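You operate a simulated robot arm through the tools that you are given. There is no shell and no other tool. Be economical: measure what you need, move in short steps, check, and stop when the job is done.

You are at the controls of a simulated robot arm. One attempt, no reset.

TASK
Brush the lint off the blue hat, then clean the brush in its dock.
Fine: two presses of the orange key strip it; the hat goes in the red tray.

It is judged by the outcome, as a careful person would: the job done as asked, and still so three seconds after it is handed in. It fails if anything else is knocked over, pushed out of place, dropped, spilled or broken.

THE ROBOT
A 5-joint arm with a two-finger parallel gripper, fixed in place. Base frame: the origin is at the foot of the arm, x ahead of it, y to its left, z up; the work surface is at about z = 0.003. Readings come in m, rad, newtons and seconds.
With the tool pointing down near the work surface it reaches from about 0.26 to 0.6 m from the base axis. Its first joint turns from -1.152 to 1.152 rad. The tool tilts only in the upright plane through the base axis and itself; it spins freely about its own axis. Payload 1.57 kg.
The TCP is the grasp point between the finger pads, 0.03 m short of the fingertips. In the tool frame z runs along the fingers and y along their closing line. The gripper opens to 0.08 m. The fingers are 0.017 m wide and 0.012 m thick; the gripper's body (0.04 by 0.082 m) begins 0.08 m behind the TCP.
Orientation is that of the tool frame in the base frame, as a unit quaternion [x, y, z, w]. With the fingers straight down and closing along the base's y, the tool's x points along the base's -x, its y along +y and its z along -z.

THE INTERFACE
- The arm moves only by the tool drive_tool. Its argument "steps" is a list of rows, each a list of 3 entries, a list of its own where there are three numbers: the gripper command, from -1 (fully open) to 1 (shut), values between in proportion, then the shift along the tool's x, y, z in units of 20 mm (1.0 is 20 mm), then the turn, a rotation vector about the tool's x, y, z in units of 4 degrees (1.0 is 4 degrees). In form: [[grip, [x, y, z], [wx, wy, wz]], ...]. A call has 1 to 8 rows; each row shifts and turns the commanded pose from where the row before left it, along the tool's axes as they then stand. A call with a number of a shift or a turn outside -1 to 1 is refused whole. Rows are played at 5 a second. More than 0.05 m and 0.15 rad between two rows, or a gripper value outside its range, and nothing of the call is played. A pose out of reach is approached as far as the arm can. The call stops where the force on the tool passes 80 N (or 10 N more than at its start, if that is more) or the arm is blocked; 0.2 s more then pass. The fingers move at their own pace (about 0.153 m/s each) and stop on an object; they squeeze with about 38 N. The grip force told is the motor's: it shows also when the fingers shut on nothing. Time passes only in rows, and 0.2 s behind the last, so rows that do not move let the fingers close. The reply holds the time, the measured pose of the TCP, the force on the tool along the base axes, the opening and the grip force, in the units named above and with some noise.
- Cameras (640 x 400 px; columns grow to the right, rows downward): "scene" is fixed at [0.0402, 0.4065, 0.5085]; the picture's right is [-0.66, -0.75, 0.00], its down [-0.53, 0.47, -0.71] and it looks along [0.53, -0.47, -0.71] (base axes); focal length 282 px, centre (320, 200). "wrist" rides on the gripper at [-0.032, 0, -0.078] in the tool frame; the picture's right is [0.00, -1.00, 0.00], its down [0.97, 0.00, -0.24] and it looks along [0.24, 0.00, 0.97] (tool axes); focal length 218 px, centre (320, 200).
- get_image(camera): a new picture of that camera. The clock stands still meanwhile.
- point_at(camera, pixels): for up to 12 pixels [column, row] of the newest picture of that camera ("zoom" is the newest enlarged one), the place [x, y, z] in the base frame of the surface seen there, good to about 0.003 m. The clock stands still meanwhile.
- zoom(camera, box): a new picture of the part [left, top, right, bottom] of that camera's present view, enlarged. The clock stands still meanwhile.
- close_job(): hands the job in; it is judged then, once.

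Work in short steps. Measure before you move; look again where a grasp or a placing could have gone wrong, and mend it. You have 80 turns and 38 pictures in all, those below and enlarged ones among them. Open the gripper and draw the arm clear of the work before you hand the job in, unless the task says otherwise; then end with one line.

The tools are called after ">>>" as a command line: name --argument value ..., lists and objects as JSON in quotes. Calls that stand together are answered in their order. drive_tool: Moves the arm, as the interface text tells. Its arguments: {"type":"object","properties":{"steps":{"type":"array"}},"required":["steps"]} The other tools are called the same way: get_image (camera) takes a picture; point_at (camera, pixels) gives the place of the surface under pixels of a picture; zoom (camera, box) takes an enlarged picture of a part of a camera's view; close_job () hands the job in.

At the start:

```text
clock: 0.0
tcp_pos: [0.2932, 0.2889, 0.2954]
tcp_rot: [0.0, 1.0, -0.001, 0.0]
ft_force: [0.1, -0.5, 0.1]
gripper_width: 0.0799
grasp_force: 0.1
```

scene: 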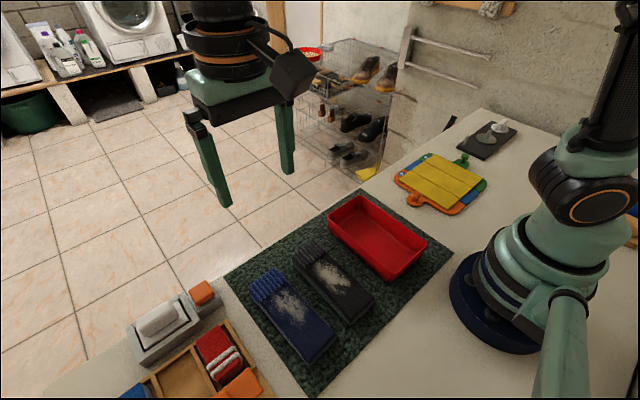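
wrist: 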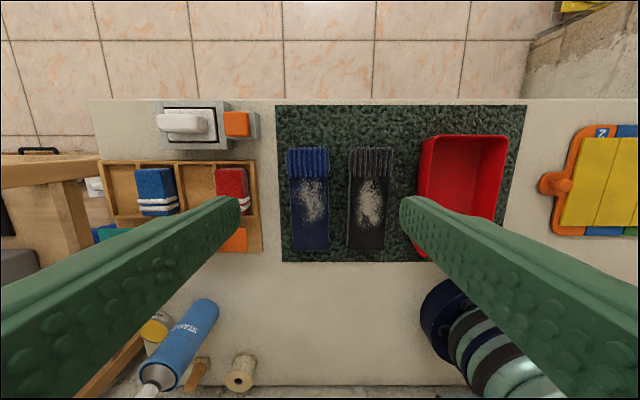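

The wrist view shows a dock near (190,125) with a whitish brush and an orange key at (236,124), and the blue hat at (310,200). I zoom into both and measure.

>>> zoom --camera "wrist" --box '[90, 90, 410, 290]'

>>> zoom --camera "scene" --box '[80, 230, 400, 400]'

>>> point_at --camera "wrist" --pixels '[[160, 122], [183, 122], [205, 122], [236, 124], [290, 152], [327, 152], [328, 248], [293, 248], [310, 165], [310, 205], [424, 140], [505, 140]]'

>>> point_at --camera "scene" --pixels '[[157, 319], [140, 325], [175, 310], [145, 345], [185, 330], [203, 292], [212, 310], [270, 285], [295, 310], [310, 345], [375, 235], [350, 200]]'

```text
2.00 times, centred on (250, 190) of wrist
```

zoom: 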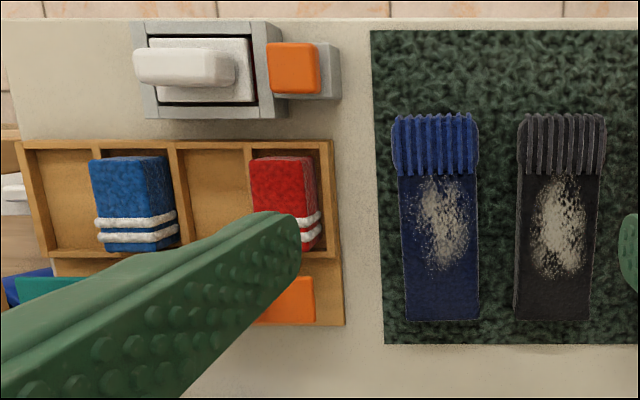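

```text
2.00 times, centred on (240, 315) of scene
```

zoom: 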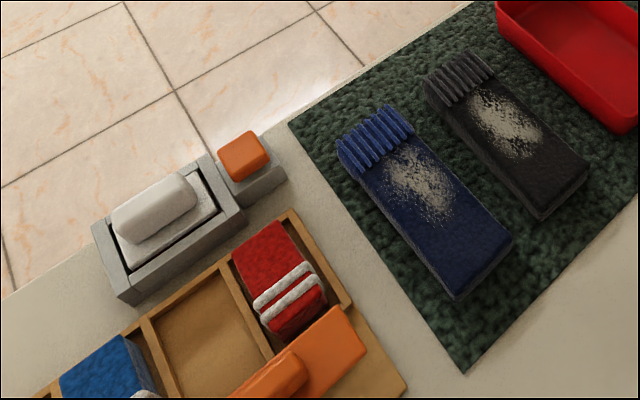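

```text
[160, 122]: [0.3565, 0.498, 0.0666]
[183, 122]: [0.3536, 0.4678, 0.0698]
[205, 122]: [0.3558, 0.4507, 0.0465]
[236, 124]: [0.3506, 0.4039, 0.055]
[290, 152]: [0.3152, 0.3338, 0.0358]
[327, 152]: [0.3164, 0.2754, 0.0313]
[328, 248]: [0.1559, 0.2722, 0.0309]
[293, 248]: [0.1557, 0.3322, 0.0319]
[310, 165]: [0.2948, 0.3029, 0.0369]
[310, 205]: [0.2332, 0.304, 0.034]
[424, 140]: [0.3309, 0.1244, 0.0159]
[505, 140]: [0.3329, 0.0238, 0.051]
```

```text
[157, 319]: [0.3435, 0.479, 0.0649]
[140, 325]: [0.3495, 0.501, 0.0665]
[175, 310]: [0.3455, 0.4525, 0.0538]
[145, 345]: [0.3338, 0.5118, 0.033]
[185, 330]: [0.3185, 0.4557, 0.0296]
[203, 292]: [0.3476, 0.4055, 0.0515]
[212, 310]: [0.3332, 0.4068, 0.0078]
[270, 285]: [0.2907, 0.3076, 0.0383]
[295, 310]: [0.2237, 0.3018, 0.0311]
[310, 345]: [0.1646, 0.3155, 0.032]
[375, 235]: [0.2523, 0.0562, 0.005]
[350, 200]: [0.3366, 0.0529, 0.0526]
```

I measure the brush handle, dock, key and hat gaps more finely.

>>> zoom --camera "wrist" --box '[150, 90, 270, 165]'

>>> zoom --camera "scene" --box '[116, 270, 236, 345]'

>>> point_at --camera "wrist" --pixels '[[349, 200], [384, 200], [338, 200], [328, 200], [292, 200], [405, 160], [420, 180], [424, 190], [506, 138], [418, 250], [460, 160], [282, 200]]'

```text
5.33 times, centred on (210, 128) of wrist
```

zoom: 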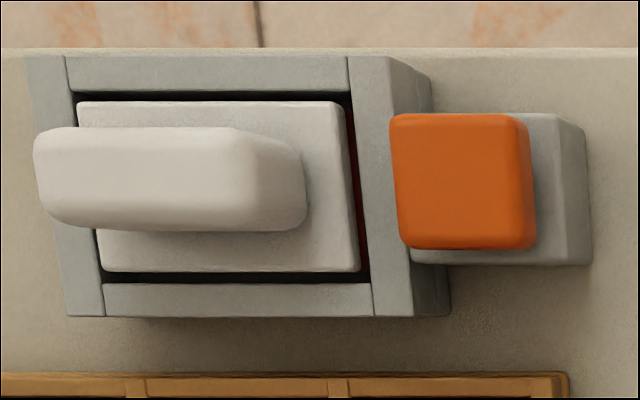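

```text
5.33 times, centred on (176, 308) of scene
```

zoom: 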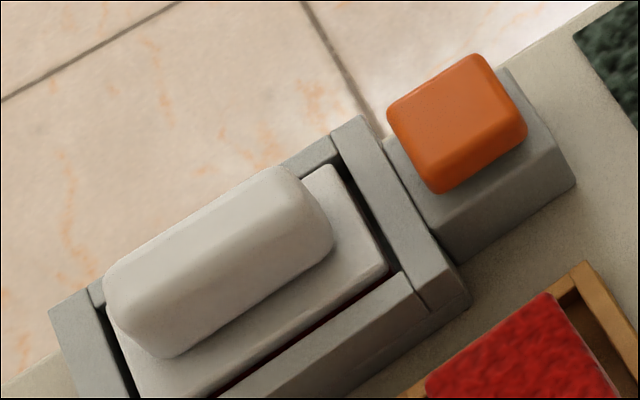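

```text
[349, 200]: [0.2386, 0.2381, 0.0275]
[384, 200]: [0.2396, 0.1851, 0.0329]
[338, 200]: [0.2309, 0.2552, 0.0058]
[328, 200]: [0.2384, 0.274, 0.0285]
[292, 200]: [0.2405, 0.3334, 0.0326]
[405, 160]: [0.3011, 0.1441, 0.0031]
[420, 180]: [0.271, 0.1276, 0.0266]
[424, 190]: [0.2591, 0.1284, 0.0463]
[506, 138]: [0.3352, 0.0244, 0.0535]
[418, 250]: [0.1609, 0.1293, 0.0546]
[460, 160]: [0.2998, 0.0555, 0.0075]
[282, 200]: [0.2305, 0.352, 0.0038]
```

Now precise points on the dock from the newest zoom (scene): handle ends and sides, plate, walls, key.

>>> point_at --camera "zoom" --pixels '[[130, 290], [300, 200], [215, 215], [220, 265], [250, 310], [360, 270], [325, 175], [200, 385], [340, 325], [320, 150], [460, 115], [400, 200]]'

>>> point_at --camera "wrist" --pixels '[[158, 115], [158, 130], [183, 115], [183, 131], [204, 116], [204, 131], [166, 110], [214, 110], [168, 140], [215, 140], [180, 104], [190, 146]]'

```text
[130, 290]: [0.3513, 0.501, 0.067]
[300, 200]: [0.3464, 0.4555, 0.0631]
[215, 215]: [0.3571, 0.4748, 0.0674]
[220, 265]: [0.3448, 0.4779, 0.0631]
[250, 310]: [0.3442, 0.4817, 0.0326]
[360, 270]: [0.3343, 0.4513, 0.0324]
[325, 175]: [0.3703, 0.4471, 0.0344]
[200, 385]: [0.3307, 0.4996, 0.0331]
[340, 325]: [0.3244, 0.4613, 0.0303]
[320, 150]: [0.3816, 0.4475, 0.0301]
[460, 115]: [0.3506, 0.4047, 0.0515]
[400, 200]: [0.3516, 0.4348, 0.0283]
```

```text
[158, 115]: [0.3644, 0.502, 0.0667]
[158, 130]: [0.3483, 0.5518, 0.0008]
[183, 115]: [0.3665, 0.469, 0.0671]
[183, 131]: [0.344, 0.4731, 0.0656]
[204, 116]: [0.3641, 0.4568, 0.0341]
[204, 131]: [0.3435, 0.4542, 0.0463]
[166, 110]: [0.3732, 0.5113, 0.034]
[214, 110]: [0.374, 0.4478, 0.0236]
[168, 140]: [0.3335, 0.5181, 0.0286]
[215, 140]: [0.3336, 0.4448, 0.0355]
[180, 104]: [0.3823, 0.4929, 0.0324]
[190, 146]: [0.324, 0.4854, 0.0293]
```

The handle is at about (0.354, 0.480), 24 mm wide in x, top at z 0.067, and the plate top is at 0.034. I spin the tool 90° so the fingers close along x, lowering to about z 0.15 meanwhile.

>>> drive_tool --steps '[[-1, [0, 0, 0.3], [0, 0, 1]], [-1, [0, 0, 0.3], [0, 0, 1]], [-1, [0, 0, 0.3], [0, 0, 1]], [-1, [0, 0, 0.3], [0, 0, 1]], [-1, [0, 0, 0.3], [0, 0, 1]], [-1, [0, 0, 0.3], [0, 0, 1]], [-1, [0, 0, 0.3], [0, 0, 1]], [-1, [0, 0, 0.3], [0, 0, 1]]]'

>>> drive_tool --steps '[[-1, [0, 0, 0.3], [0, 0, 1]], [-1, [0, 0, 0.3], [0, 0, 1]], [-1, [0, 0, 0.3], [0, 0, 1]], [-1, [0, 0, 0.3], [0, 0, 1]], [-1, [0, 0, 0.3], [0, 0, 1]], [-1, [0, 0, 0.3], [0, 0, 1]], [-1, [0, 0, 0.3], [0, 0, 1]], [-1, [0, 0, 0.3], [0, 0, 1]]]'

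>>> drive_tool --steps '[[-1, [0, 0, 0.3], [0, 0, 1]], [-1, [0, 0, 0.3], [0, 0, 1]], [-1, [0, 0, 0.3], [0, 0, 1]], [-1, [0, 0, 0.3], [0, 0, 1]], [-1, [0, 0, 0.3], [0, 0, 1]], [-1, [0, 0, 0.3], [0, 0, 1]], [-1, [0, 0, 0.3], [0, 0, 0.5]], [-1, [0, 0, 0], [0, 0, 0]]]'

```text
clock: 1.8
tcp_pos: [0.2925, 0.287, 0.2465]
tcp_rot: [0.276, 0.961, 0.0, 0.0]
ft_force: [-0.5, 0.3, 0.5]
gripper_width: 0.08
grasp_force: 0.0
```

```text
clock: 3.6
tcp_pos: [0.2926, 0.2876, 0.1991]
tcp_rot: [0.531, 0.847, 0.0, 0.001]
ft_force: [-0.8, -0.9, 0.2]
gripper_width: 0.0802
grasp_force: 0.1
```

```text
clock: 5.4
tcp_pos: [0.2925, 0.2891, 0.1555]
tcp_rot: [0.707, 0.707, 0.0, -0.001]
ft_force: [0.4, -0.1, 0.3]
gripper_width: 0.0801
grasp_force: 0.0
```

Tool x is now along base +y and tool y along base +x. I move toward the spot above the brush.

>>> drive_tool --steps '[[-1, [1, 0.385, 0], [0, 0, 0]], [-1, [1, 0.385, 0], [0, 0, 0]], [-1, [1, 0.385, 0], [0, 0, 0]], [-1, [1, 0.385, 0], [0, 0, 0]], [-1, [1, 0.385, 0], [0, 0, 0]], [-1, [1, 0.385, 0], [0, 0, 0]], [-1, [1, 0.385, 0], [0, 0, 0]], [-1, [1, 0.385, 0], [0, 0, 0]]]'

>>> drive_tool --steps '[[-1, [0.78, 0, 0.5], [0, 0, 0]], [-1, [0.78, 0, 0.5], [0, 0, 0]], [-1, [0, 0, 0.5], [0, 0, 0]], [-1, [0, 0, 0], [0, 0, 0]]]'

>>> get_image --camera "wrist"

```text
clock: 7.2
tcp_pos: [0.3541, 0.4483, 0.1565]
tcp_rot: [0.707, 0.707, 0.0, 0.0]
ft_force: [0.3, 0.4, 0.1]
gripper_width: 0.0801
grasp_force: 0.1
```

```text
clock: 8.2
tcp_pos: [0.3546, 0.4796, 0.1269]
tcp_rot: [0.707, 0.707, 0.0, 0.001]
ft_force: [0.9, 0.1, -0.2]
gripper_width: 0.0799
grasp_force: 0.0
```

```text
31 pictures are left
```

wrist: 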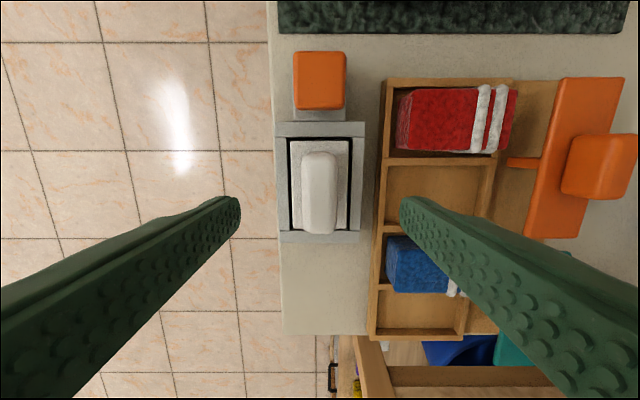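

The handle sits between the fingers at (320,190). I check its coordinates and the neighbouring box heights before descending.

>>> point_at --camera "wrist" --pixels '[[306, 190], [335, 190], [320, 160], [320, 225], [383, 170], [410, 120], [400, 250], [320, 80], [297, 80], [343, 80]]'

```text
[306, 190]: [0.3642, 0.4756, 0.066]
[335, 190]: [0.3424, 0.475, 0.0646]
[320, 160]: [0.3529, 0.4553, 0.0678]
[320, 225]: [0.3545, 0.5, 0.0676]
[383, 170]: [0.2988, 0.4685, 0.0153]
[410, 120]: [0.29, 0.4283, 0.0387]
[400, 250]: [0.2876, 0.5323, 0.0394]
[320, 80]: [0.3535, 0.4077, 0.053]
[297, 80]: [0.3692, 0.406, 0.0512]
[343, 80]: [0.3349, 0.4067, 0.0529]
```

Handle centre is x 0.3535 and y 0.478. I partly close to about 45 mm and descend to z≈0.069.

>>> drive_tool --steps '[[-0.125, [0, 0, 0], [0, 0, 0]], [-0.125, [0, -0.05, 0.7], [0, 0, 0]], [-0.125, [0, 0, 0.7], [0, 0, 0]], [-0.125, [0, 0, 0.7], [0, 0, 0]], [-0.125, [0, 0, 0.5], [0, 0, 0]], [-0.125, [0, 0, 0.3], [0, 0, 0]], [-0.125, [0, 0, 0], [0, 0, 0]]]'

```text
clock: 9.8
tcp_pos: [0.3539, 0.4797, 0.0697]
tcp_rot: [0.707, 0.708, 0.0, 0.0]
ft_force: [0.4, 0.5, 0.4]
gripper_width: 0.0448
grasp_force: 0.0
```

Reached z 0.0697 with no contact; I close on the handle.

>>> drive_tool --steps '[[1, [0, 0, 0], [0, 0, 0]], [1, [0, 0, 0], [0, 0, 0]], [1, [0, 0, 0], [0, 0, 0]]]'

>>> drive_tool --steps '[[1, [0, 0, -0.5], [0, 0, 0]], [1, [0, 0, -0.7], [0, 0, 0]], [1, [0, 0, -0.8], [0, 0, 0]], [1, [0, 0, -1], [0, 0, 0]], [1, [0, 0, -1], [0, 0, 0]], [1, [0, 0, 0], [0, 0, 0]]]'

>>> get_image --camera "scene"

>>> get_image --camera "wrist"

```text
clock: 10.6
tcp_pos: [0.3534, 0.479, 0.069]
tcp_rot: [0.707, 0.707, 0.0, 0.0]
ft_force: [-0.6, 0.1, -0.4]
gripper_width: 0.0231
grasp_force: 35.3
```

```text
clock: 12.0
tcp_pos: [0.3538, 0.4798, 0.148]
tcp_rot: [0.707, 0.707, 0.0, 0.0]
ft_force: [0.0, 0.3, -0.4]
gripper_width: 0.0232
grasp_force: 35.5
```

```text
30 pictures are left
```

scene: 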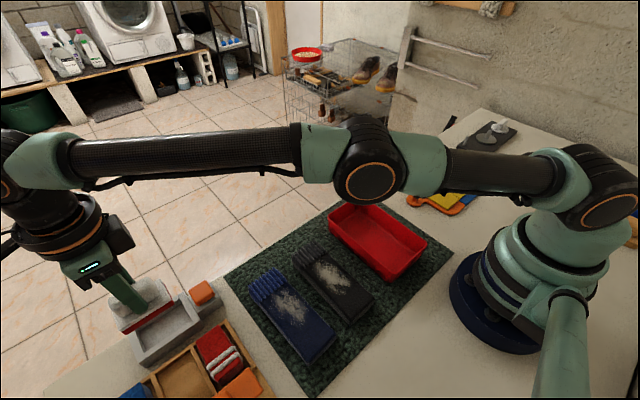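

```text
29 pictures are left
```

wrist: 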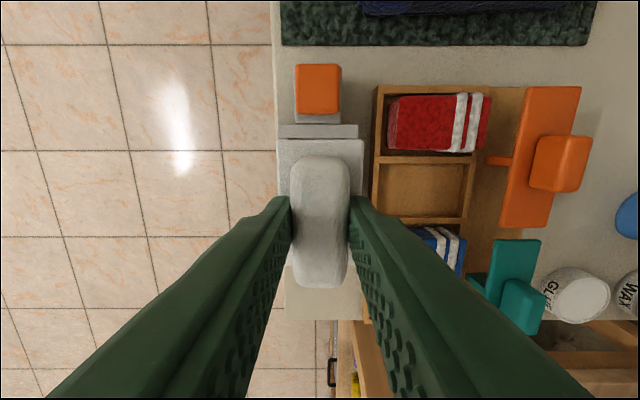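

The brush is held and shows a red bristle pad. I measure its bottom relative to the TCP.

>>> zoom --camera "scene" --box '[90, 260, 218, 340]'

>>> point_at --camera "scene" --pixels '[[150, 322], [150, 318], [135, 328], [165, 311], [160, 335], [150, 326]]'

```text
5.00 times, centred on (154, 300) of scene
```

zoom: 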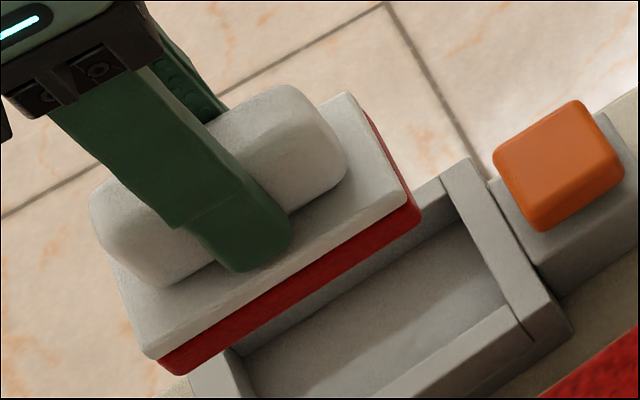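

```text
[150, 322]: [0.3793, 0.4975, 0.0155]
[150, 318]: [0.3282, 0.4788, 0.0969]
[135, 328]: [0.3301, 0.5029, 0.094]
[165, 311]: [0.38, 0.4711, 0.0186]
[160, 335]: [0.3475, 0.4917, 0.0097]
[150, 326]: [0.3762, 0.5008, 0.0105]
```

I read the pad bottom edge and dock floor from the zoom.

>>> point_at --camera "zoom" --pixels '[[186, 371], [195, 368], [160, 360], [290, 307], [290, 298], [410, 225], [400, 232], [410, 205], [340, 350], [460, 280]]'

```text
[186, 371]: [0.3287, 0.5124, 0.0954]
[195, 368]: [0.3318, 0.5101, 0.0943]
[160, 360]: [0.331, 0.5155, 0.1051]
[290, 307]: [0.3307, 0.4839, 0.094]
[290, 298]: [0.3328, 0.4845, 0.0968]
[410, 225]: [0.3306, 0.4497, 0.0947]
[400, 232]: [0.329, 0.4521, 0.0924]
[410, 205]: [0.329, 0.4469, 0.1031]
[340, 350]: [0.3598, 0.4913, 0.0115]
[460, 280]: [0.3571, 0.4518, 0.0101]
```

Pad bottom is ≈0.056 below the TCP. The hat top is at z≈0.031, so contact should come at TCP z≈0.088. I carry the brush above the hat, near the cuff end.

>>> drive_tool --steps '[[1, [-1, -0.6, 0], [0, 0, 0]], [1, [-1, -0.6, 0], [0, 0, 0]], [1, [-1, -0.6, 0], [0, 0, 0]], [1, [-1, -0.6, 0], [0, 0, 0]], [1, [-1, -0.6, 0], [0, 0, 0]], [1, [-1, -0.6, 0], [0, 0, 0]], [1, [-1, -0.6, 0], [0, 0, 0]], [1, [-1, -0.6, 0], [0, 0, 0]]]'

>>> drive_tool --steps '[[1, [-0.84, -0.39, 0.5], [0, 0, 0]], [1, [0, 0, 0.5], [0, 0, 0]], [1, [0, 0, 0.5], [0, 0, 0]], [1, [0, 0, 0.5], [0, 0, 0]], [1, [0, 0, 0], [0, 0, 0]]]'

>>> zoom --camera "scene" --box '[200, 220, 392, 340]'

```text
clock: 13.8
tcp_pos: [0.2575, 0.3191, 0.15]
tcp_rot: [0.707, 0.707, 0.001, -0.001]
ft_force: [-0.7, 0.0, -0.6]
gripper_width: 0.023
grasp_force: 35.6
```

```text
clock: 15.0
tcp_pos: [0.2499, 0.3033, 0.108]
tcp_rot: [0.707, 0.707, 0.0, 0.0]
ft_force: [-0.3, -0.9, -0.6]
gripper_width: 0.0228
grasp_force: 35.3
```

```text
3.33 times, centred on (296, 280) of scene
```

zoom: 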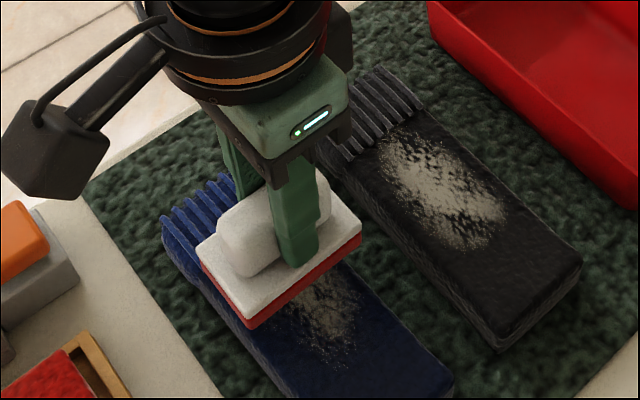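

The brush hovers 20 mm over the cuff-side lint, aligned with the hat. I lower in small steps, watching the force.

>>> drive_tool --steps '[[1, [0, 0, 0.4], [0, 0, 0]], [1, [0, 0, 0.3], [0, 0, 0]], [1, [0, 0, 0.15], [0, 0, 0]], [1, [0, 0, 0.1], [0, 0, 0]], [1, [0, 0, 0], [0, 0, 0]]]'

```text
clock: 16.2
tcp_pos: [0.2512, 0.3033, 0.0896]
tcp_rot: [0.707, 0.707, 0.0, 0.0]
ft_force: [0.6, -0.5, -1.9]
gripper_width: 0.0232
grasp_force: 35.4
```

>>> drive_tool --steps '[[1, [0, 0, 0.1], [0, 0, 0]], [1, [0, 0, 0], [0, 0, 0]]]'

```text
clock: 16.8
tcp_pos: [0.2497, 0.3039, 0.0882]
tcp_rot: [0.707, 0.707, 0.001, 0.001]
ft_force: [-5.1, -6.8, 33.0]
gripper_width: 0.0233
grasp_force: 36.1
```

Contact at 33 N is firm, so I ease up about 1 mm for a lighter touch.

>>> drive_tool --steps '[[1, [0, 0, -0.05], [0, 0, 0]], [1, [0, 0, 0], [0, 0, 0]]]'

```text
clock: 17.4
tcp_pos: [0.2503, 0.3035, 0.0893]
tcp_rot: [0.707, 0.707, 0.002, -0.001]
ft_force: [0.4, -0.2, 19.9]
gripper_width: 0.0231
grasp_force: 35.2
```

>>> drive_tool --steps '[[1, [0, 0, -0.04], [0, 0, 0]], [1, [0, -0.5, 0], [0, 0, 0]], [1, [0, -0.5, 0], [0, 0, 0]], [1, [0, 0, 0], [0, 0, 0]]]'

>>> zoom --camera "scene" --box '[200, 220, 392, 340]'

```text
clock: 18.4
tcp_pos: [0.2299, 0.3012, 0.0894]
tcp_rot: [0.708, 0.707, 0.0, 0.001]
ft_force: [1.3, -0.7, 3.7]
gripper_width: 0.0231
grasp_force: 35.0
```

```text
3.33 times, centred on (296, 280) of scene
```

zoom: 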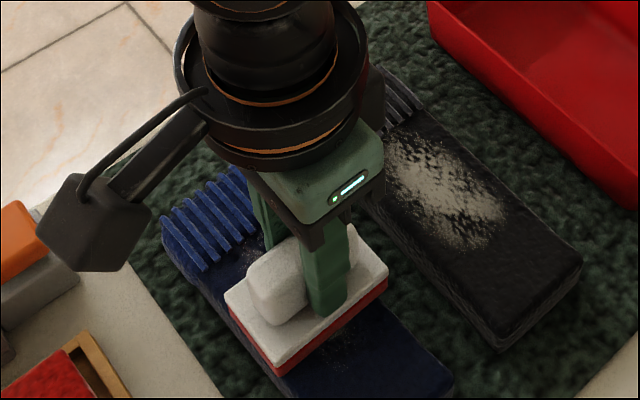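

The hat behind the brush is clean and has not moved. I continue the stroke with a touch more pressure.

>>> drive_tool --steps '[[1, [0, -0.4, 0.03], [0, 0, 0]], [1, [0, -0.5, 0], [0, 0, 0]], [1, [0, -0.5, 0], [0, 0, 0]], [1, [0, -0.5, 0], [0, 0, 0]], [1, [0, -0.3, 0], [0, 0, 0]], [1, [0, 0, 0], [0, 0, 0]]]'

>>> drive_tool --steps '[[1, [0, 0, -0.5], [0, 0, 0]], [1, [0, 0, -1], [0, 0, 0]], [1, [0, 0, -1], [0, 0, 0]], [1, [1, 0, 0], [0, 0, 0]], [1, [1, 0, 0], [0, 0, 0]], [1, [1, 0, 0], [0, 0, 0]], [1, [1, 0, 0], [0, 0, 0]], [1, [0, 0, 0], [0, 0, 0]]]'

>>> zoom --camera "scene" --box '[200, 240, 392, 360]'

```text
clock: 19.8
tcp_pos: [0.186, 0.3036, 0.0883]
tcp_rot: [0.707, 0.707, 0.001, -0.001]
ft_force: [4.9, 1.8, 10.2]
gripper_width: 0.0231
grasp_force: 35.0
```

```text
clock: 21.6
tcp_pos: [0.1886, 0.3808, 0.139]
tcp_rot: [0.708, 0.707, 0.001, 0.001]
ft_force: [-0.2, 0.0, -1.5]
gripper_width: 0.0233
grasp_force: 35.1
out of reach, approached as far as the arm can: row 7
```

```text
3.33 times, centred on (296, 300) of scene
```

zoom: 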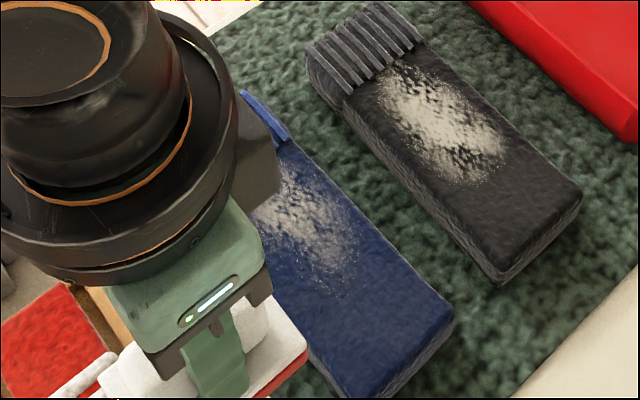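

Lint still seems to be on the hat around (310,230). I move the arm clear and compare properly.

>>> drive_tool --steps '[[1, [0, 1, 0], [0, 0, 0]], [1, [0, 1, 0], [0, 0, 0]], [1, [0, 1, 0], [0, 0, 0]], [1, [0, 1, 0], [0, 0, 0]], [1, [0, 1, 0], [0, 0, 0]], [1, [0.5, 1, 0], [0, 0, 0]], [1, [0.5, 1, 0], [0, 0, 0]], [1, [0, 0, 0], [0, 0, 0]]]'

>>> zoom --camera "scene" --box '[200, 230, 392, 350]'

```text
clock: 23.4
tcp_pos: [0.3307, 0.4026, 0.1386]
tcp_rot: [0.708, 0.706, 0.0, -0.001]
ft_force: [-0.7, 1.0, -1.1]
gripper_width: 0.023
grasp_force: 35.5
```

```text
3.33 times, centred on (296, 290) of scene
```

zoom: 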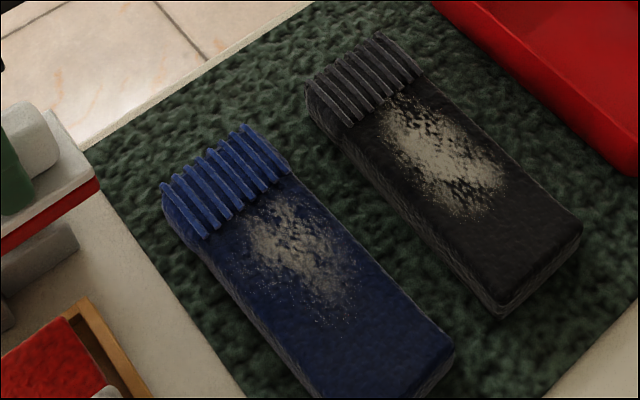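

The blue lint looks thinner but is not gone. I measure its extent for the next strokes.

>>> point_at --camera "zoom" --pixels '[[290, 250], [265, 205], [250, 245], [345, 310], [320, 215], [290, 175], [205, 240], [375, 325], [250, 180], [300, 310], [400, 285], [450, 335]]'

```text
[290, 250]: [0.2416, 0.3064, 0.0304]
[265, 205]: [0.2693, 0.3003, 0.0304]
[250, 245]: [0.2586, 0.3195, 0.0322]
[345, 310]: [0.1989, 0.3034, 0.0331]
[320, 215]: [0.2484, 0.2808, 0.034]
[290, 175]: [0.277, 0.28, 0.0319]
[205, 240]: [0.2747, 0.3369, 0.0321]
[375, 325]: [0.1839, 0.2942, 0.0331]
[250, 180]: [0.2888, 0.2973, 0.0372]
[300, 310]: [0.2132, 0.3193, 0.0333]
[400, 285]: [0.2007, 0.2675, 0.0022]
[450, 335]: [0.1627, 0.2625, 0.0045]
```

Lint spans x 0.195–0.272. I go back for another stroke, with steadier pressure.

>>> drive_tool --steps '[[1, [-1, -0.8, 0], [0, 0, 0]], [1, [-1, -0.8, 0], [0, 0, 0]], [1, [-1, -0.8, 0], [0, 0, 0]], [1, [-1, -0.8, 0], [0, 0, 0]], [1, [-0.98, -0.8, 0.5], [0, 0, 0]], [1, [0, 0, 1], [0, 0, 0]], [1, [0, 0, 0.85], [0, 0, 0]], [1, [0, 0, 0], [0, 0, 0]]]'

>>> drive_tool --steps '[[1, [0, 0, 0.1], [0, 0, 0]], [1, [0, 0, 0], [0, 0, 0]]]'

```text
clock: 25.2
tcp_pos: [0.2493, 0.3033, 0.0913]
tcp_rot: [0.708, 0.706, -0.001, 0.0]
ft_force: [-0.9, 0.3, -0.3]
gripper_width: 0.023
grasp_force: 35.5
```

```text
clock: 25.8
tcp_pos: [0.249, 0.3015, 0.0902]
tcp_rot: [0.707, 0.707, 0.0, -0.001]
ft_force: [0.4, 0.0, -0.9]
gripper_width: 0.0231
grasp_force: 35.5
```

>>> drive_tool --steps '[[1, [0, 0, 0.08], [0, 0, 0]], [1, [0, 0, 0], [0, 0, 0]]]'

```text
clock: 26.4
tcp_pos: [0.2504, 0.3021, 0.0883]
tcp_rot: [0.707, 0.707, 0.0, 0.0]
ft_force: [-3.1, -1.4, 10.7]
gripper_width: 0.023
grasp_force: 35.3
```

About 11 N of contact; I stroke toward −x and read the force halfway.

>>> drive_tool --steps '[[1, [0, -0.4, 0], [0, 0, 0]], [1, [0, -0.4, 0], [0, 0, 0]], [1, [0, -0.4, 0], [0, 0, 0]], [1, [0, -0.4, 0], [0, 0, 0]]]'

>>> drive_tool --steps '[[1, [0, -0.4, 0.02], [0, 0, 0]], [1, [0, -0.4, 0], [0, 0, 0]], [1, [0, -0.4, 0], [0, 0, 0]], [1, [0, -0.4, 0], [0, 0, 0]]]'

```text
clock: 27.4
tcp_pos: [0.2183, 0.3033, 0.0886]
tcp_rot: [0.708, 0.707, 0.0, 0.0]
ft_force: [4.4, -0.2, 10.8]
gripper_width: 0.023
grasp_force: 35.9
```

```text
clock: 28.4
tcp_pos: [0.185, 0.3031, 0.0883]
tcp_rot: [0.708, 0.707, 0.003, -0.001]
ft_force: [10.2, -1.7, 24.8]
gripper_width: 0.0232
grasp_force: 35.2
```

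Pressure held at 11–25 N through the stroke. I lift and move aside to look.

>>> drive_tool --steps '[[1, [0, 0, -0.5], [0, 0, 0]], [1, [0, 0, -1], [0, 0, 0]], [1, [0, 1, -0.5], [0, 0, 0]], [1, [0.5, 1, 0], [0, 0, 0]], [1, [1, 1, 0], [0, 0, 0]], [1, [1, 1, 0], [0, 0, 0]], [1, [1, 1, 0], [0, 0, 0]], [1, [1, 1, 0], [0, 0, 0]]]'

>>> zoom --camera "scene" --box '[200, 230, 392, 350]'

```text
clock: 30.2
tcp_pos: [0.3059, 0.3919, 0.1275]
tcp_rot: [0.707, 0.707, 0.0, 0.0]
ft_force: [-0.1, 0.8, -0.7]
gripper_width: 0.0229
grasp_force: 35.5
```

```text
3.33 times, centred on (296, 290) of scene
```

zoom: 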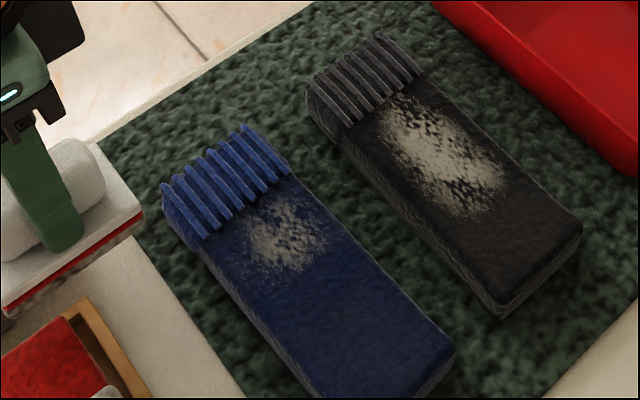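

The stroke works: the lower half is clean and the pad edge carries lint. The rest is at x≈0.22–0.272, so I repeat, pressing a bit harder there.

>>> drive_tool --steps '[[1, [-0.9, -0.55, 0], [0, 0, 0]], [1, [-0.9, -0.55, 0], [0, 0, 0]], [1, [-0.9, -0.55, 0], [0, 0, 0]], [1, [-0.9, -0.55, 0], [0, 0, 0]], [1, [-0.85, -0.5, 0], [0, 0, 0]], [1, [0, 0, 1], [0, 0, 0]], [1, [0, 0, 0.88], [0, 0, 0]], [1, [0, 0, 0], [0, 0, 0]]]'

>>> drive_tool --steps '[[1, [0, 0, 0.08], [0, 0, 0]], [1, [0, 0, 0], [0, 0, 0]]]'

```text
clock: 32.0
tcp_pos: [0.2521, 0.3021, 0.0904]
tcp_rot: [0.707, 0.707, 0.0, 0.0]
ft_force: [0.1, -1.1, -1.1]
gripper_width: 0.0231
grasp_force: 35.6
```

```text
clock: 32.6
tcp_pos: [0.2508, 0.303, 0.0887]
tcp_rot: [0.707, 0.707, 0.001, 0.0]
ft_force: [0.2, -0.3, 3.6]
gripper_width: 0.0234
grasp_force: 35.3
```

>>> drive_tool --steps '[[1, [0, 0, 0.05], [0, 0, 0]], [1, [0, 0, 0], [0, 0, 0]]]'

>>> drive_tool --steps '[[1, [0, -0.3, 0], [0, 0, 0]], [1, [0, -0.3, 0], [0, 0, 0]], [1, [0, -0.3, 0], [0, 0, 0]], [1, [0, 0, 0], [0, 0, 0]]]'

```text
clock: 33.2
tcp_pos: [0.2515, 0.3032, 0.0881]
tcp_rot: [0.708, 0.706, 0.001, 0.0]
ft_force: [-3.3, -8.1, 27.4]
gripper_width: 0.0232
grasp_force: 35.2
```

```text
clock: 34.2
tcp_pos: [0.2338, 0.3042, 0.0894]
tcp_rot: [0.708, 0.706, 0.002, -0.001]
ft_force: [7.4, 1.3, 17.3]
gripper_width: 0.0229
grasp_force: 35.2
```

Force is 17–27 N, good. I finish the stroke and inspect.

>>> drive_tool --steps '[[1, [0, -0.4, 0], [0, 0, 0]], [1, [0, -0.4, 0], [0, 0, 0]], [1, [0, -0.4, 0], [0, 0, 0]], [1, [0, -0.4, 0], [0, 0, 0]], [1, [0, -0.4, 0], [0, 0, 0]], [1, [0, 0, 0], [0, 0, 0]]]'

>>> drive_tool --steps '[[1, [0, 0, -0.5], [0, 0, 0]], [1, [0, 0, -1], [0, 0, 0]], [1, [0, 1, -0.5], [0, 0, 0]], [1, [0.5, 1, 0], [0, 0, 0]], [1, [1, 1, 0], [0, 0, 0]], [1, [1, 1, 0], [0, 0, 0]], [1, [1, 1, 0], [0, 0, 0]], [1, [1, 1, 0], [0, 0, 0]]]'

>>> zoom --camera "scene" --box '[200, 230, 392, 350]'

```text
clock: 35.6
tcp_pos: [0.193, 0.3021, 0.0884]
tcp_rot: [0.708, 0.706, 0.001, -0.001]
ft_force: [7.0, 1.4, 15.1]
gripper_width: 0.0233
grasp_force: 34.8
```

```text
clock: 37.4
tcp_pos: [0.3126, 0.392, 0.1272]
tcp_rot: [0.707, 0.707, -0.001, 0.0]
ft_force: [0.3, 0.5, -1.8]
gripper_width: 0.0232
grasp_force: 35.4
```

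```text
3.33 times, centred on (296, 290) of scene
```

zoom: 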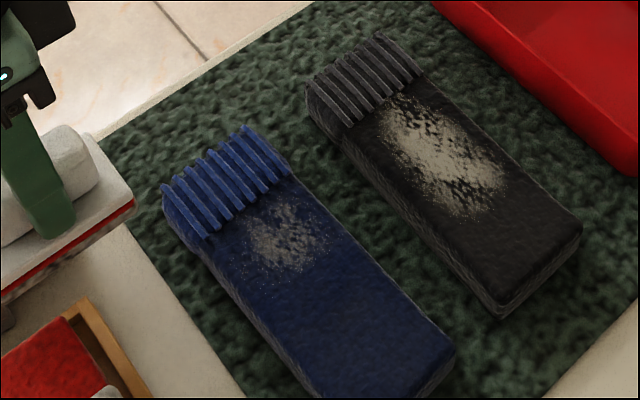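

The lint is thinner again, now x≈0.22–0.27. I do two shorter −x strokes concentrated there, at the same contact height.

>>> drive_tool --steps '[[1, [-0.9, -0.6, 0], [0, 0, 0]], [1, [-0.9, -0.6, 0], [0, 0, 0]], [1, [-0.9, -0.6, 0], [0, 0, 0]], [1, [-0.9, -0.6, 0], [0, 0, 0]], [1, [-0.9, -0.6, 0], [0, 0, 0]], [1, [0, 0, 1], [0, 0, 0]], [1, [0, 0, 0.8], [0, 0, 0]], [1, [0, 0, 0.2], [0, 0, 0]]]'

>>> drive_tool --steps '[[1, [0, -0.4, 0], [0, 0, 0]], [1, [0, -0.4, 0], [0, 0, 0]], [1, [0, -0.4, 0], [0, 0, 0]], [1, [0, -0.4, 0], [0, 0, 0]], [1, [0, 0, -0.4], [0, 0, 0]], [1, [0, 0.8, 0], [0, 0, 0]], [1, [0, 0.8, 0], [0, 0, 0]], [1, [0, 0, 0.4], [0, 0, 0]]]'

>>> drive_tool --steps '[[1, [0, -0.4, 0], [0, 0, 0]], [1, [0, -0.4, 0], [0, 0, 0]], [1, [0, -0.4, 0], [0, 0, 0]], [1, [0, -0.4, 0], [0, 0, 0]], [1, [0, -0.4, 0], [0, 0, 0]], [1, [0, -0.4, 0], [0, 0, 0]], [1, [0, -0.4, 0], [0, 0, 0]]]'

>>> drive_tool --steps '[[1, [0, 0, -0.5], [0, 0, 0]], [1, [0, 0, -1], [0, 0, 0]], [1, [0, 1, -0.5], [0, 0, 0]], [1, [0.5, 1, 0], [0, 0, 0]], [1, [1, 1, 0], [0, 0, 0]], [1, [1, 1, 0], [0, 0, 0]], [1, [1, 1, 0], [0, 0, 0]], [1, [1, 1, 0], [0, 0, 0]]]'

>>> zoom --camera "scene" --box '[200, 230, 392, 350]'

```text
clock: 39.2
tcp_pos: [0.2548, 0.3023, 0.0885]
tcp_rot: [0.708, 0.706, 0.0, 0.0]
ft_force: [-1.7, -2.8, 9.5]
gripper_width: 0.0232
grasp_force: 35.0
```

```text
clock: 41.0
tcp_pos: [0.2536, 0.3025, 0.0884]
tcp_rot: [0.707, 0.707, 0.0, 0.0]
ft_force: [-2.2, -4.3, 11.4]
gripper_width: 0.0233
grasp_force: 35.4
```

```text
clock: 42.6
tcp_pos: [0.1969, 0.303, 0.0872]
tcp_rot: [0.708, 0.707, 0.001, 0.0]
ft_force: [7.7, -0.1, 16.0]
gripper_width: 0.0231
grasp_force: 35.2
```

```text
clock: 44.4
tcp_pos: [0.3185, 0.3926, 0.1279]
tcp_rot: [0.707, 0.707, -0.001, 0.0]
ft_force: [0.1, -0.5, -0.4]
gripper_width: 0.0232
grasp_force: 35.7
```

```text
3.33 times, centred on (296, 290) of scene
```

zoom: 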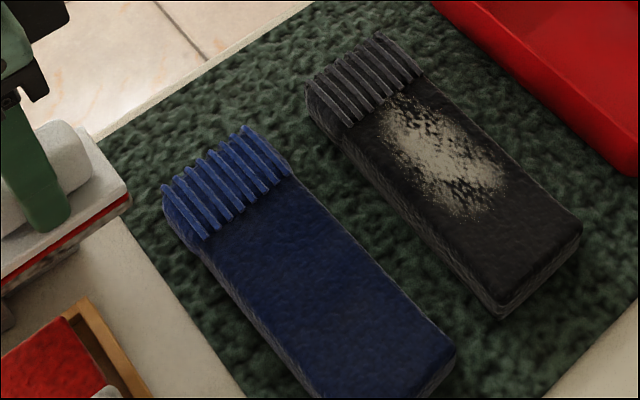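

The blue hat is clean and unmoved. I carry the brush back over its dock, a bit higher.

>>> drive_tool --steps '[[1, [0, 0, -1], [0, 0, 0]], [1, [0.87, 0.35, 0], [0, 0, 0]], [1, [0.87, 0.35, 0], [0, 0, 0]], [1, [0.87, 0.35, 0], [0, 0, 0]], [1, [0.87, 0.35, 0], [0, 0, 0]], [1, [0.87, 0.35, 0], [0, 0, 0]], [1, [0, 0, 0], [0, 0, 0]]]'

>>> zoom --camera "scene" --box '[90, 260, 218, 340]'

```text
clock: 46.0
tcp_pos: [0.3526, 0.4794, 0.1465]
tcp_rot: [0.707, 0.707, -0.001, 0.001]
ft_force: [-0.5, 0.4, -0.6]
gripper_width: 0.0233
grasp_force: 35.7
```

```text
5.00 times, centred on (154, 300) of scene
```

zoom: 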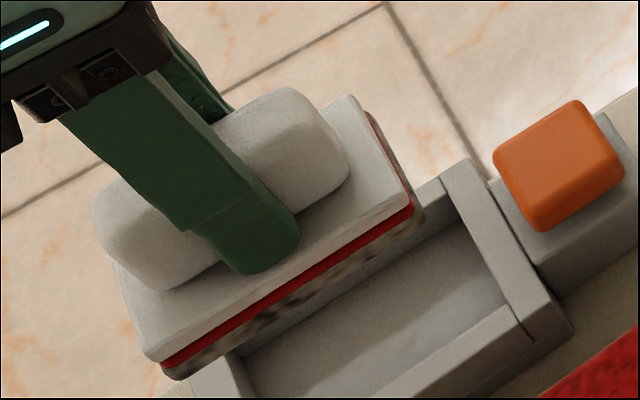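

Alignment matches the lift pose, and the pad is laden with lint. I nudge +1 mm in x and lower into the dock.

>>> drive_tool --steps '[[1, [0, 0.04, 1], [0, 0, 0]], [1, [0, 0, 1], [0, 0, 0]], [1, [0, 0, 0.6], [0, 0, 0]], [1, [0, 0, 0], [0, 0, 0]]]'

>>> zoom --camera "scene" --box '[90, 270, 218, 350]'

```text
clock: 47.0
tcp_pos: [0.3526, 0.4801, 0.0955]
tcp_rot: [0.707, 0.707, 0.001, 0.0]
ft_force: [-0.1, -0.5, -0.7]
gripper_width: 0.0231
grasp_force: 35.2
```

```text
5.00 times, centred on (154, 310) of scene
```

zoom: 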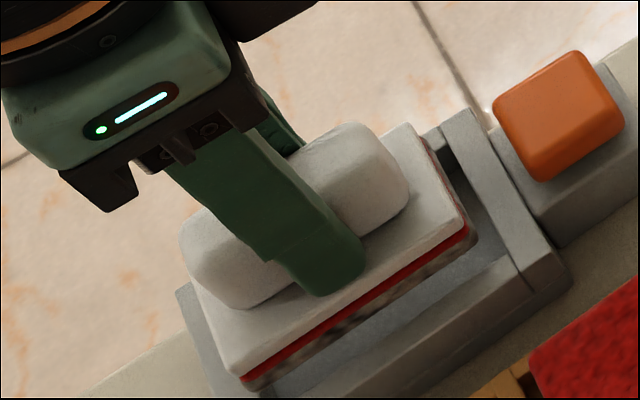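

Well aligned just above the walls. I lower slowly the rest of the way.

>>> drive_tool --steps '[[1, [0, 0.02, 0.3], [0, 0, 0]], [1, [0, 0, 0.3], [0, 0, 0]], [1, [0, 0, 0.3], [0, 0, 0]], [1, [0, 0, 0], [0, 0, 0]]]'

>>> drive_tool --steps '[[1, [0, 0, 0.2], [0, 0, 0]], [1, [0, 0, 0.1], [0, 0, 0]], [1, [0, 0, 0], [0, 0, 0]]]'

```text
clock: 48.0
tcp_pos: [0.3544, 0.4796, 0.0781]
tcp_rot: [0.708, 0.707, 0.001, 0.0]
ft_force: [0.1, 0.9, -1.4]
gripper_width: 0.023
grasp_force: 35.1
```

```text
clock: 48.8
tcp_pos: [0.3523, 0.4789, 0.07]
tcp_rot: [0.707, 0.707, 0.001, 0.0]
ft_force: [0.1, 0.6, -1.4]
gripper_width: 0.0231
grasp_force: 35.7
```

>>> drive_tool --steps '[[1, [0, 0, 0.06], [0, 0, 0]], [1, [0, 0, 0], [0, 0, 0]]]'

```text
clock: 49.4
tcp_pos: [0.3539, 0.4793, 0.0716]
tcp_rot: [0.707, 0.707, 0.0, 0.001]
ft_force: [-0.2, -0.2, -0.6]
gripper_width: 0.0231
grasp_force: 35.0
```

>>> drive_tool --steps '[[1, [0, 0, 0.05], [0, 0, 0]], [1, [0, 0, 0.05], [0, 0, 0]], [1, [0, 0, 0], [0, 0, 0]]]'

```text
clock: 50.2
tcp_pos: [0.3528, 0.481, 0.0683]
tcp_rot: [0.708, 0.706, 0.0, 0.0]
ft_force: [-0.1, -0.2, -0.2]
gripper_width: 0.023
grasp_force: 35.9
```

At the original grasp height with no contact force; I release to 45 mm and rise.

>>> drive_tool --steps '[[1, [0, 0, 0.04], [0, 0, 0]], [-0.125, [0, 0, 0], [0, 0, 0]], [-0.125, [0, 0, 0], [0, 0, 0]], [-0.125, [0, 0, -0.5], [0, 0, 0]], [-0.125, [0, 0, -1], [0, 0, 0]], [-0.125, [0, 0, -1], [0, 0, 0]], [-0.125, [0, 0, -1], [0, 0, 0]], [-0.125, [0, 0, 0], [0, 0, 0]]]'

>>> get_image --camera "wrist"

>>> point_at --camera "wrist" --pixels '[[320, 190], [320, 85], [300, 180], [340, 180], [320, 220]]'

```text
clock: 52.0
tcp_pos: [0.3533, 0.4804, 0.1372]
tcp_rot: [0.708, 0.707, -0.001, 0.0]
ft_force: [0.0, -0.2, -0.2]
gripper_width: 0.0447
grasp_force: 0.1
```

```text
18 pictures are left
```

wrist: 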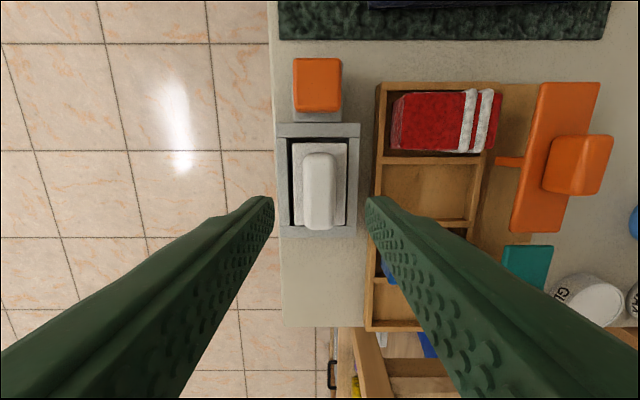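

```text
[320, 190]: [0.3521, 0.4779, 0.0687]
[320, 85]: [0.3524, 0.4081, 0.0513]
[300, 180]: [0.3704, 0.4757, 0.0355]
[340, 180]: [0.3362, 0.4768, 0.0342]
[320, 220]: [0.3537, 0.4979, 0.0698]
```

The brush is seated in the dock at z 0.068. The key is at (0.352, 0.406), top 0.052. I shut the fingers, go over it and descend to just above it.

>>> drive_tool --steps '[[1, [-0.93, 0, 0], [0, 0, 0]], [1, [-0.93, 0, 0], [0, 0, 0]], [1, [-0.93, 0, 0], [0, 0, 0]], [1, [-0.93, 0, 0], [0, 0, 0]], [1, [0, 0, 1], [0, 0, 0]], [1, [0, 0, 1], [0, 0, 0]], [1, [0, 0, 0.4], [0, 0, 0]], [1, [0, 0, 0], [0, 0, 0]]]'

>>> zoom --camera "scene" --box '[120, 260, 248, 340]'

```text
clock: 53.8
tcp_pos: [0.3523, 0.4036, 0.0896]
tcp_rot: [0.707, 0.707, -0.001, 0.0]
ft_force: [0.3, 0.0, 0.3]
gripper_width: 0.0
grasp_force: 21.4
```

```text
5.00 times, centred on (184, 300) of scene
```

zoom: 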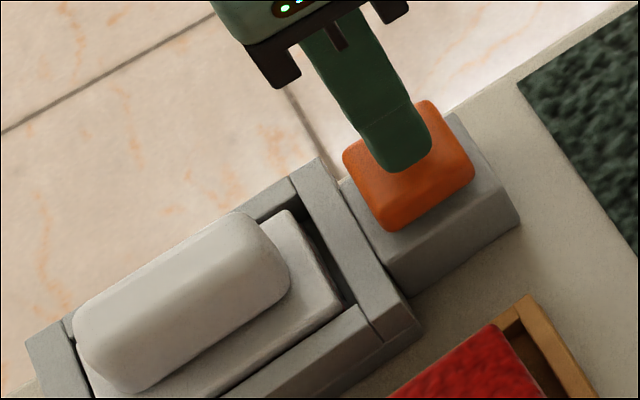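

The fingertips are centred over the key. I press down gradually.

>>> drive_tool --steps '[[1, [0, 0, 0.3], [0, 0, 0]], [1, [0, 0, 0.1], [0, 0, 0]], [1, [0, 0, 0.1], [0, 0, 0]], [1, [0, 0, 0], [0, 0, 0]]]'

```text
clock: 54.8
tcp_pos: [0.3536, 0.4058, 0.0789]
tcp_rot: [0.707, 0.707, 0.001, 0.0]
ft_force: [-0.1, -0.4, 1.2]
gripper_width: 0.0
grasp_force: 21.3
```

>>> drive_tool --steps '[[1, [0, 0, 0.1], [0, 0, 0]], [1, [0, 0, 0.1], [0, 0, 0]], [1, [0, 0, 0], [0, 0, 0]]]'

```text
clock: 55.6
tcp_pos: [0.3534, 0.4045, 0.0774]
tcp_rot: [0.707, 0.707, 0.0, -0.001]
ft_force: [0.7, -0.6, 2.4]
gripper_width: 0.0002
grasp_force: 20.7
```

>>> drive_tool --steps '[[1, [0, 0, 0.1], [0, 0, 0]], [1, [0, 0, 0], [0, 0, 0]]]'

>>> zoom --camera "scene" --box '[120, 260, 248, 340]'

```text
clock: 56.2
tcp_pos: [0.3534, 0.4065, 0.0736]
tcp_rot: [0.707, 0.707, 0.0, 0.0]
ft_force: [-1.0, 0.0, 2.7]
gripper_width: 0.0
grasp_force: 21.2
```

```text
5.00 times, centred on (184, 300) of scene
```

zoom: 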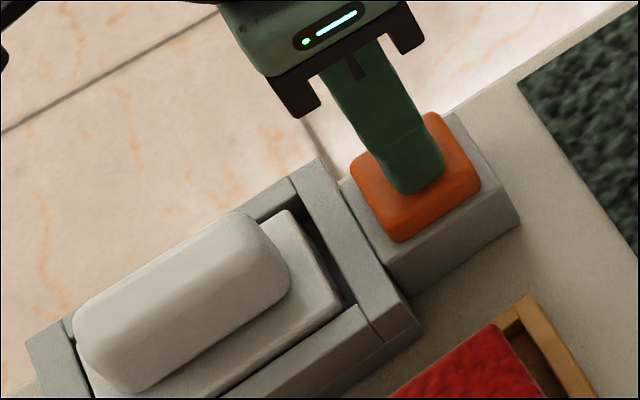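

The key is sinking on a soft spring (2.7 N). I press on to its stop.

>>> drive_tool --steps '[[1, [0, 0, 0.1], [0, 0, 0]], [1, [0, 0, 0], [0, 0, 0]]]'

```text
clock: 56.8
tcp_pos: [0.3519, 0.4051, 0.0731]
tcp_rot: [0.708, 0.706, 0.002, 0.0]
ft_force: [-0.5, 1.7, 3.2]
gripper_width: 0.0001
grasp_force: 21.3
```

>>> drive_tool --steps '[[1, [0, 0, 0.1], [0, 0, 0]], [1, [0, 0, 0], [0, 0, 0]]]'

```text
clock: 57.4
tcp_pos: [0.3526, 0.4051, 0.0693]
tcp_rot: [0.708, 0.706, -0.001, 0.0]
ft_force: [1.5, -0.7, 4.2]
gripper_width: 0.0
grasp_force: 21.1
```

>>> drive_tool --steps '[[1, [0, 0, 0.08], [0, 0, 0]], [1, [0, 0, 0], [0, 0, 0]]]'

>>> zoom --camera "scene" --box '[120, 260, 248, 340]'

```text
clock: 58.0
tcp_pos: [0.3538, 0.4051, 0.0696]
tcp_rot: [0.708, 0.707, 0.001, 0.0]
ft_force: [-0.2, -5.3, 13.3]
gripper_width: 0.0001
grasp_force: 21.6
```

```text
5.00 times, centred on (184, 300) of scene
```

zoom: 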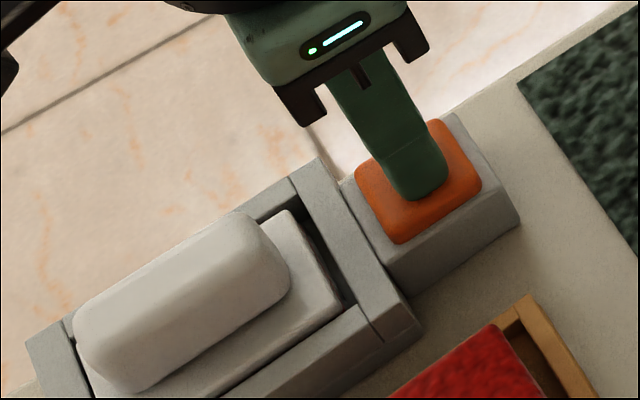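

Bottomed at 13 N: first press done. I release fully, then press a second time by the same amount and rise.

>>> drive_tool --steps '[[1, [0, 0, -0.5], [0, 0, 0]], [1, [0, 0, -0.5], [0, 0, 0]], [1, [0, 0, 0], [0, 0, 0]], [1, [0, 0, 0], [0, 0, 0]]]'

>>> drive_tool --steps '[[1, [0, 0, 0.3], [0, 0, 0]], [1, [0, 0, 0.3], [0, 0, 0]], [1, [0, 0, 0.25], [0, 0, 0]], [1, [0, 0, 0.15], [0, 0, 0]], [1, [0, 0, 0], [0, 0, 0]]]'

```text
clock: 59.0
tcp_pos: [0.3542, 0.4054, 0.0886]
tcp_rot: [0.706, 0.708, 0.0, 0.0]
ft_force: [-0.4, 0.2, 0.6]
gripper_width: 0.0
grasp_force: 21.4
```

```text
clock: 60.2
tcp_pos: [0.3539, 0.406, 0.0687]
tcp_rot: [0.708, 0.706, 0.0, 0.0]
ft_force: [-2.1, -7.3, 13.0]
gripper_width: 0.0
grasp_force: 21.2
```

The second press also bottomed (13 N). I rise and move so the wrist camera can see the pad's edge in the dock.

>>> drive_tool --steps '[[1, [0, 0, -0.8], [0, 0, 0]], [1, [0, 0, -1], [0, 0, 0]], [1, [0, 0, -1], [0, 0, 0]], [1, [-1, 0, -0.5], [0, 0, 0]], [1, [-1, 0, 0], [0, 0, 0]], [1, [0, 0, 0], [0, 0, 0]]]'

>>> zoom --camera "wrist" --box '[240, 180, 400, 280]'

```text
clock: 61.6
tcp_pos: [0.3531, 0.3653, 0.1338]
tcp_rot: [0.707, 0.707, 0.001, 0.001]
ft_force: [0.0, 0.6, -0.1]
gripper_width: 0.0
grasp_force: 21.6
```

```text
4.00 times, centred on (320, 230) of wrist
```

zoom: 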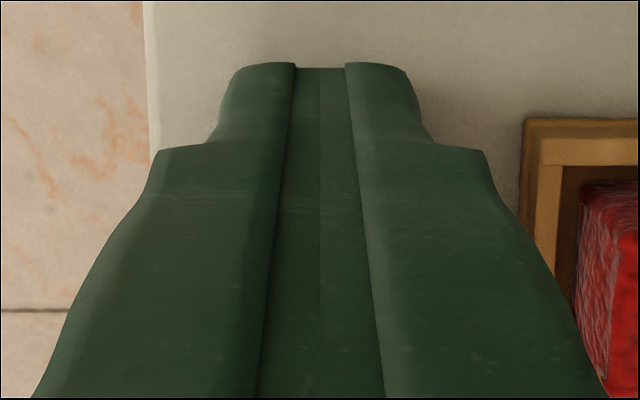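

The fingers block that view; I check from the scene camera instead.

>>> zoom --camera "scene" --box '[120, 275, 216, 335]'

```text
6.67 times, centred on (168, 305) of scene
```

zoom: 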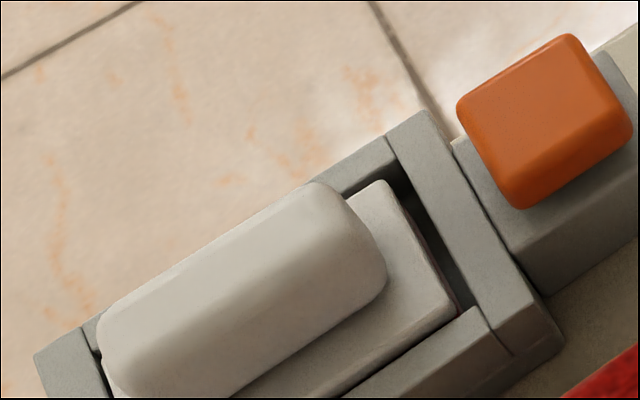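

The key has sprung back and the brush is seated, but the pad is hidden. I'll lift the brush briefly to verify it is stripped.

>>> drive_tool --steps '[[-0.125, [0.96, 0, 0], [0, 0, 0]], [-0.125, [0.96, 0, 0], [0, 0, 0]], [-0.125, [0.96, 0, 0], [0, 0, 0]], [-0.125, [0.96, 0, 0], [0, 0, 0]], [-0.125, [0.96, 0, 0], [0, 0, 0]], [-0.125, [0.93, 0, 0], [0, 0, 0]], [-0.125, [0, 0, 1], [0, 0, 0]], [-0.125, [0, 0, 1], [0, 0, 0]]]'

>>> drive_tool --steps '[[-0.125, [0, 0, 0.7], [0, 0, 0]], [-0.125, [0, 0, 0.5], [0, 0, 0]], [-0.125, [0, 0, 0], [0, 0, 0]]]'

```text
clock: 63.4
tcp_pos: [0.3542, 0.4798, 0.0936]
tcp_rot: [0.707, 0.707, 0.001, 0.0]
ft_force: [0.6, -0.2, -0.6]
gripper_width: 0.045
grasp_force: 0.1
```

```text
clock: 64.2
tcp_pos: [0.3538, 0.4803, 0.0704]
tcp_rot: [0.707, 0.707, 0.0, 0.0]
ft_force: [0.8, 0.3, 1.2]
gripper_width: 0.0453
grasp_force: 0.1
```

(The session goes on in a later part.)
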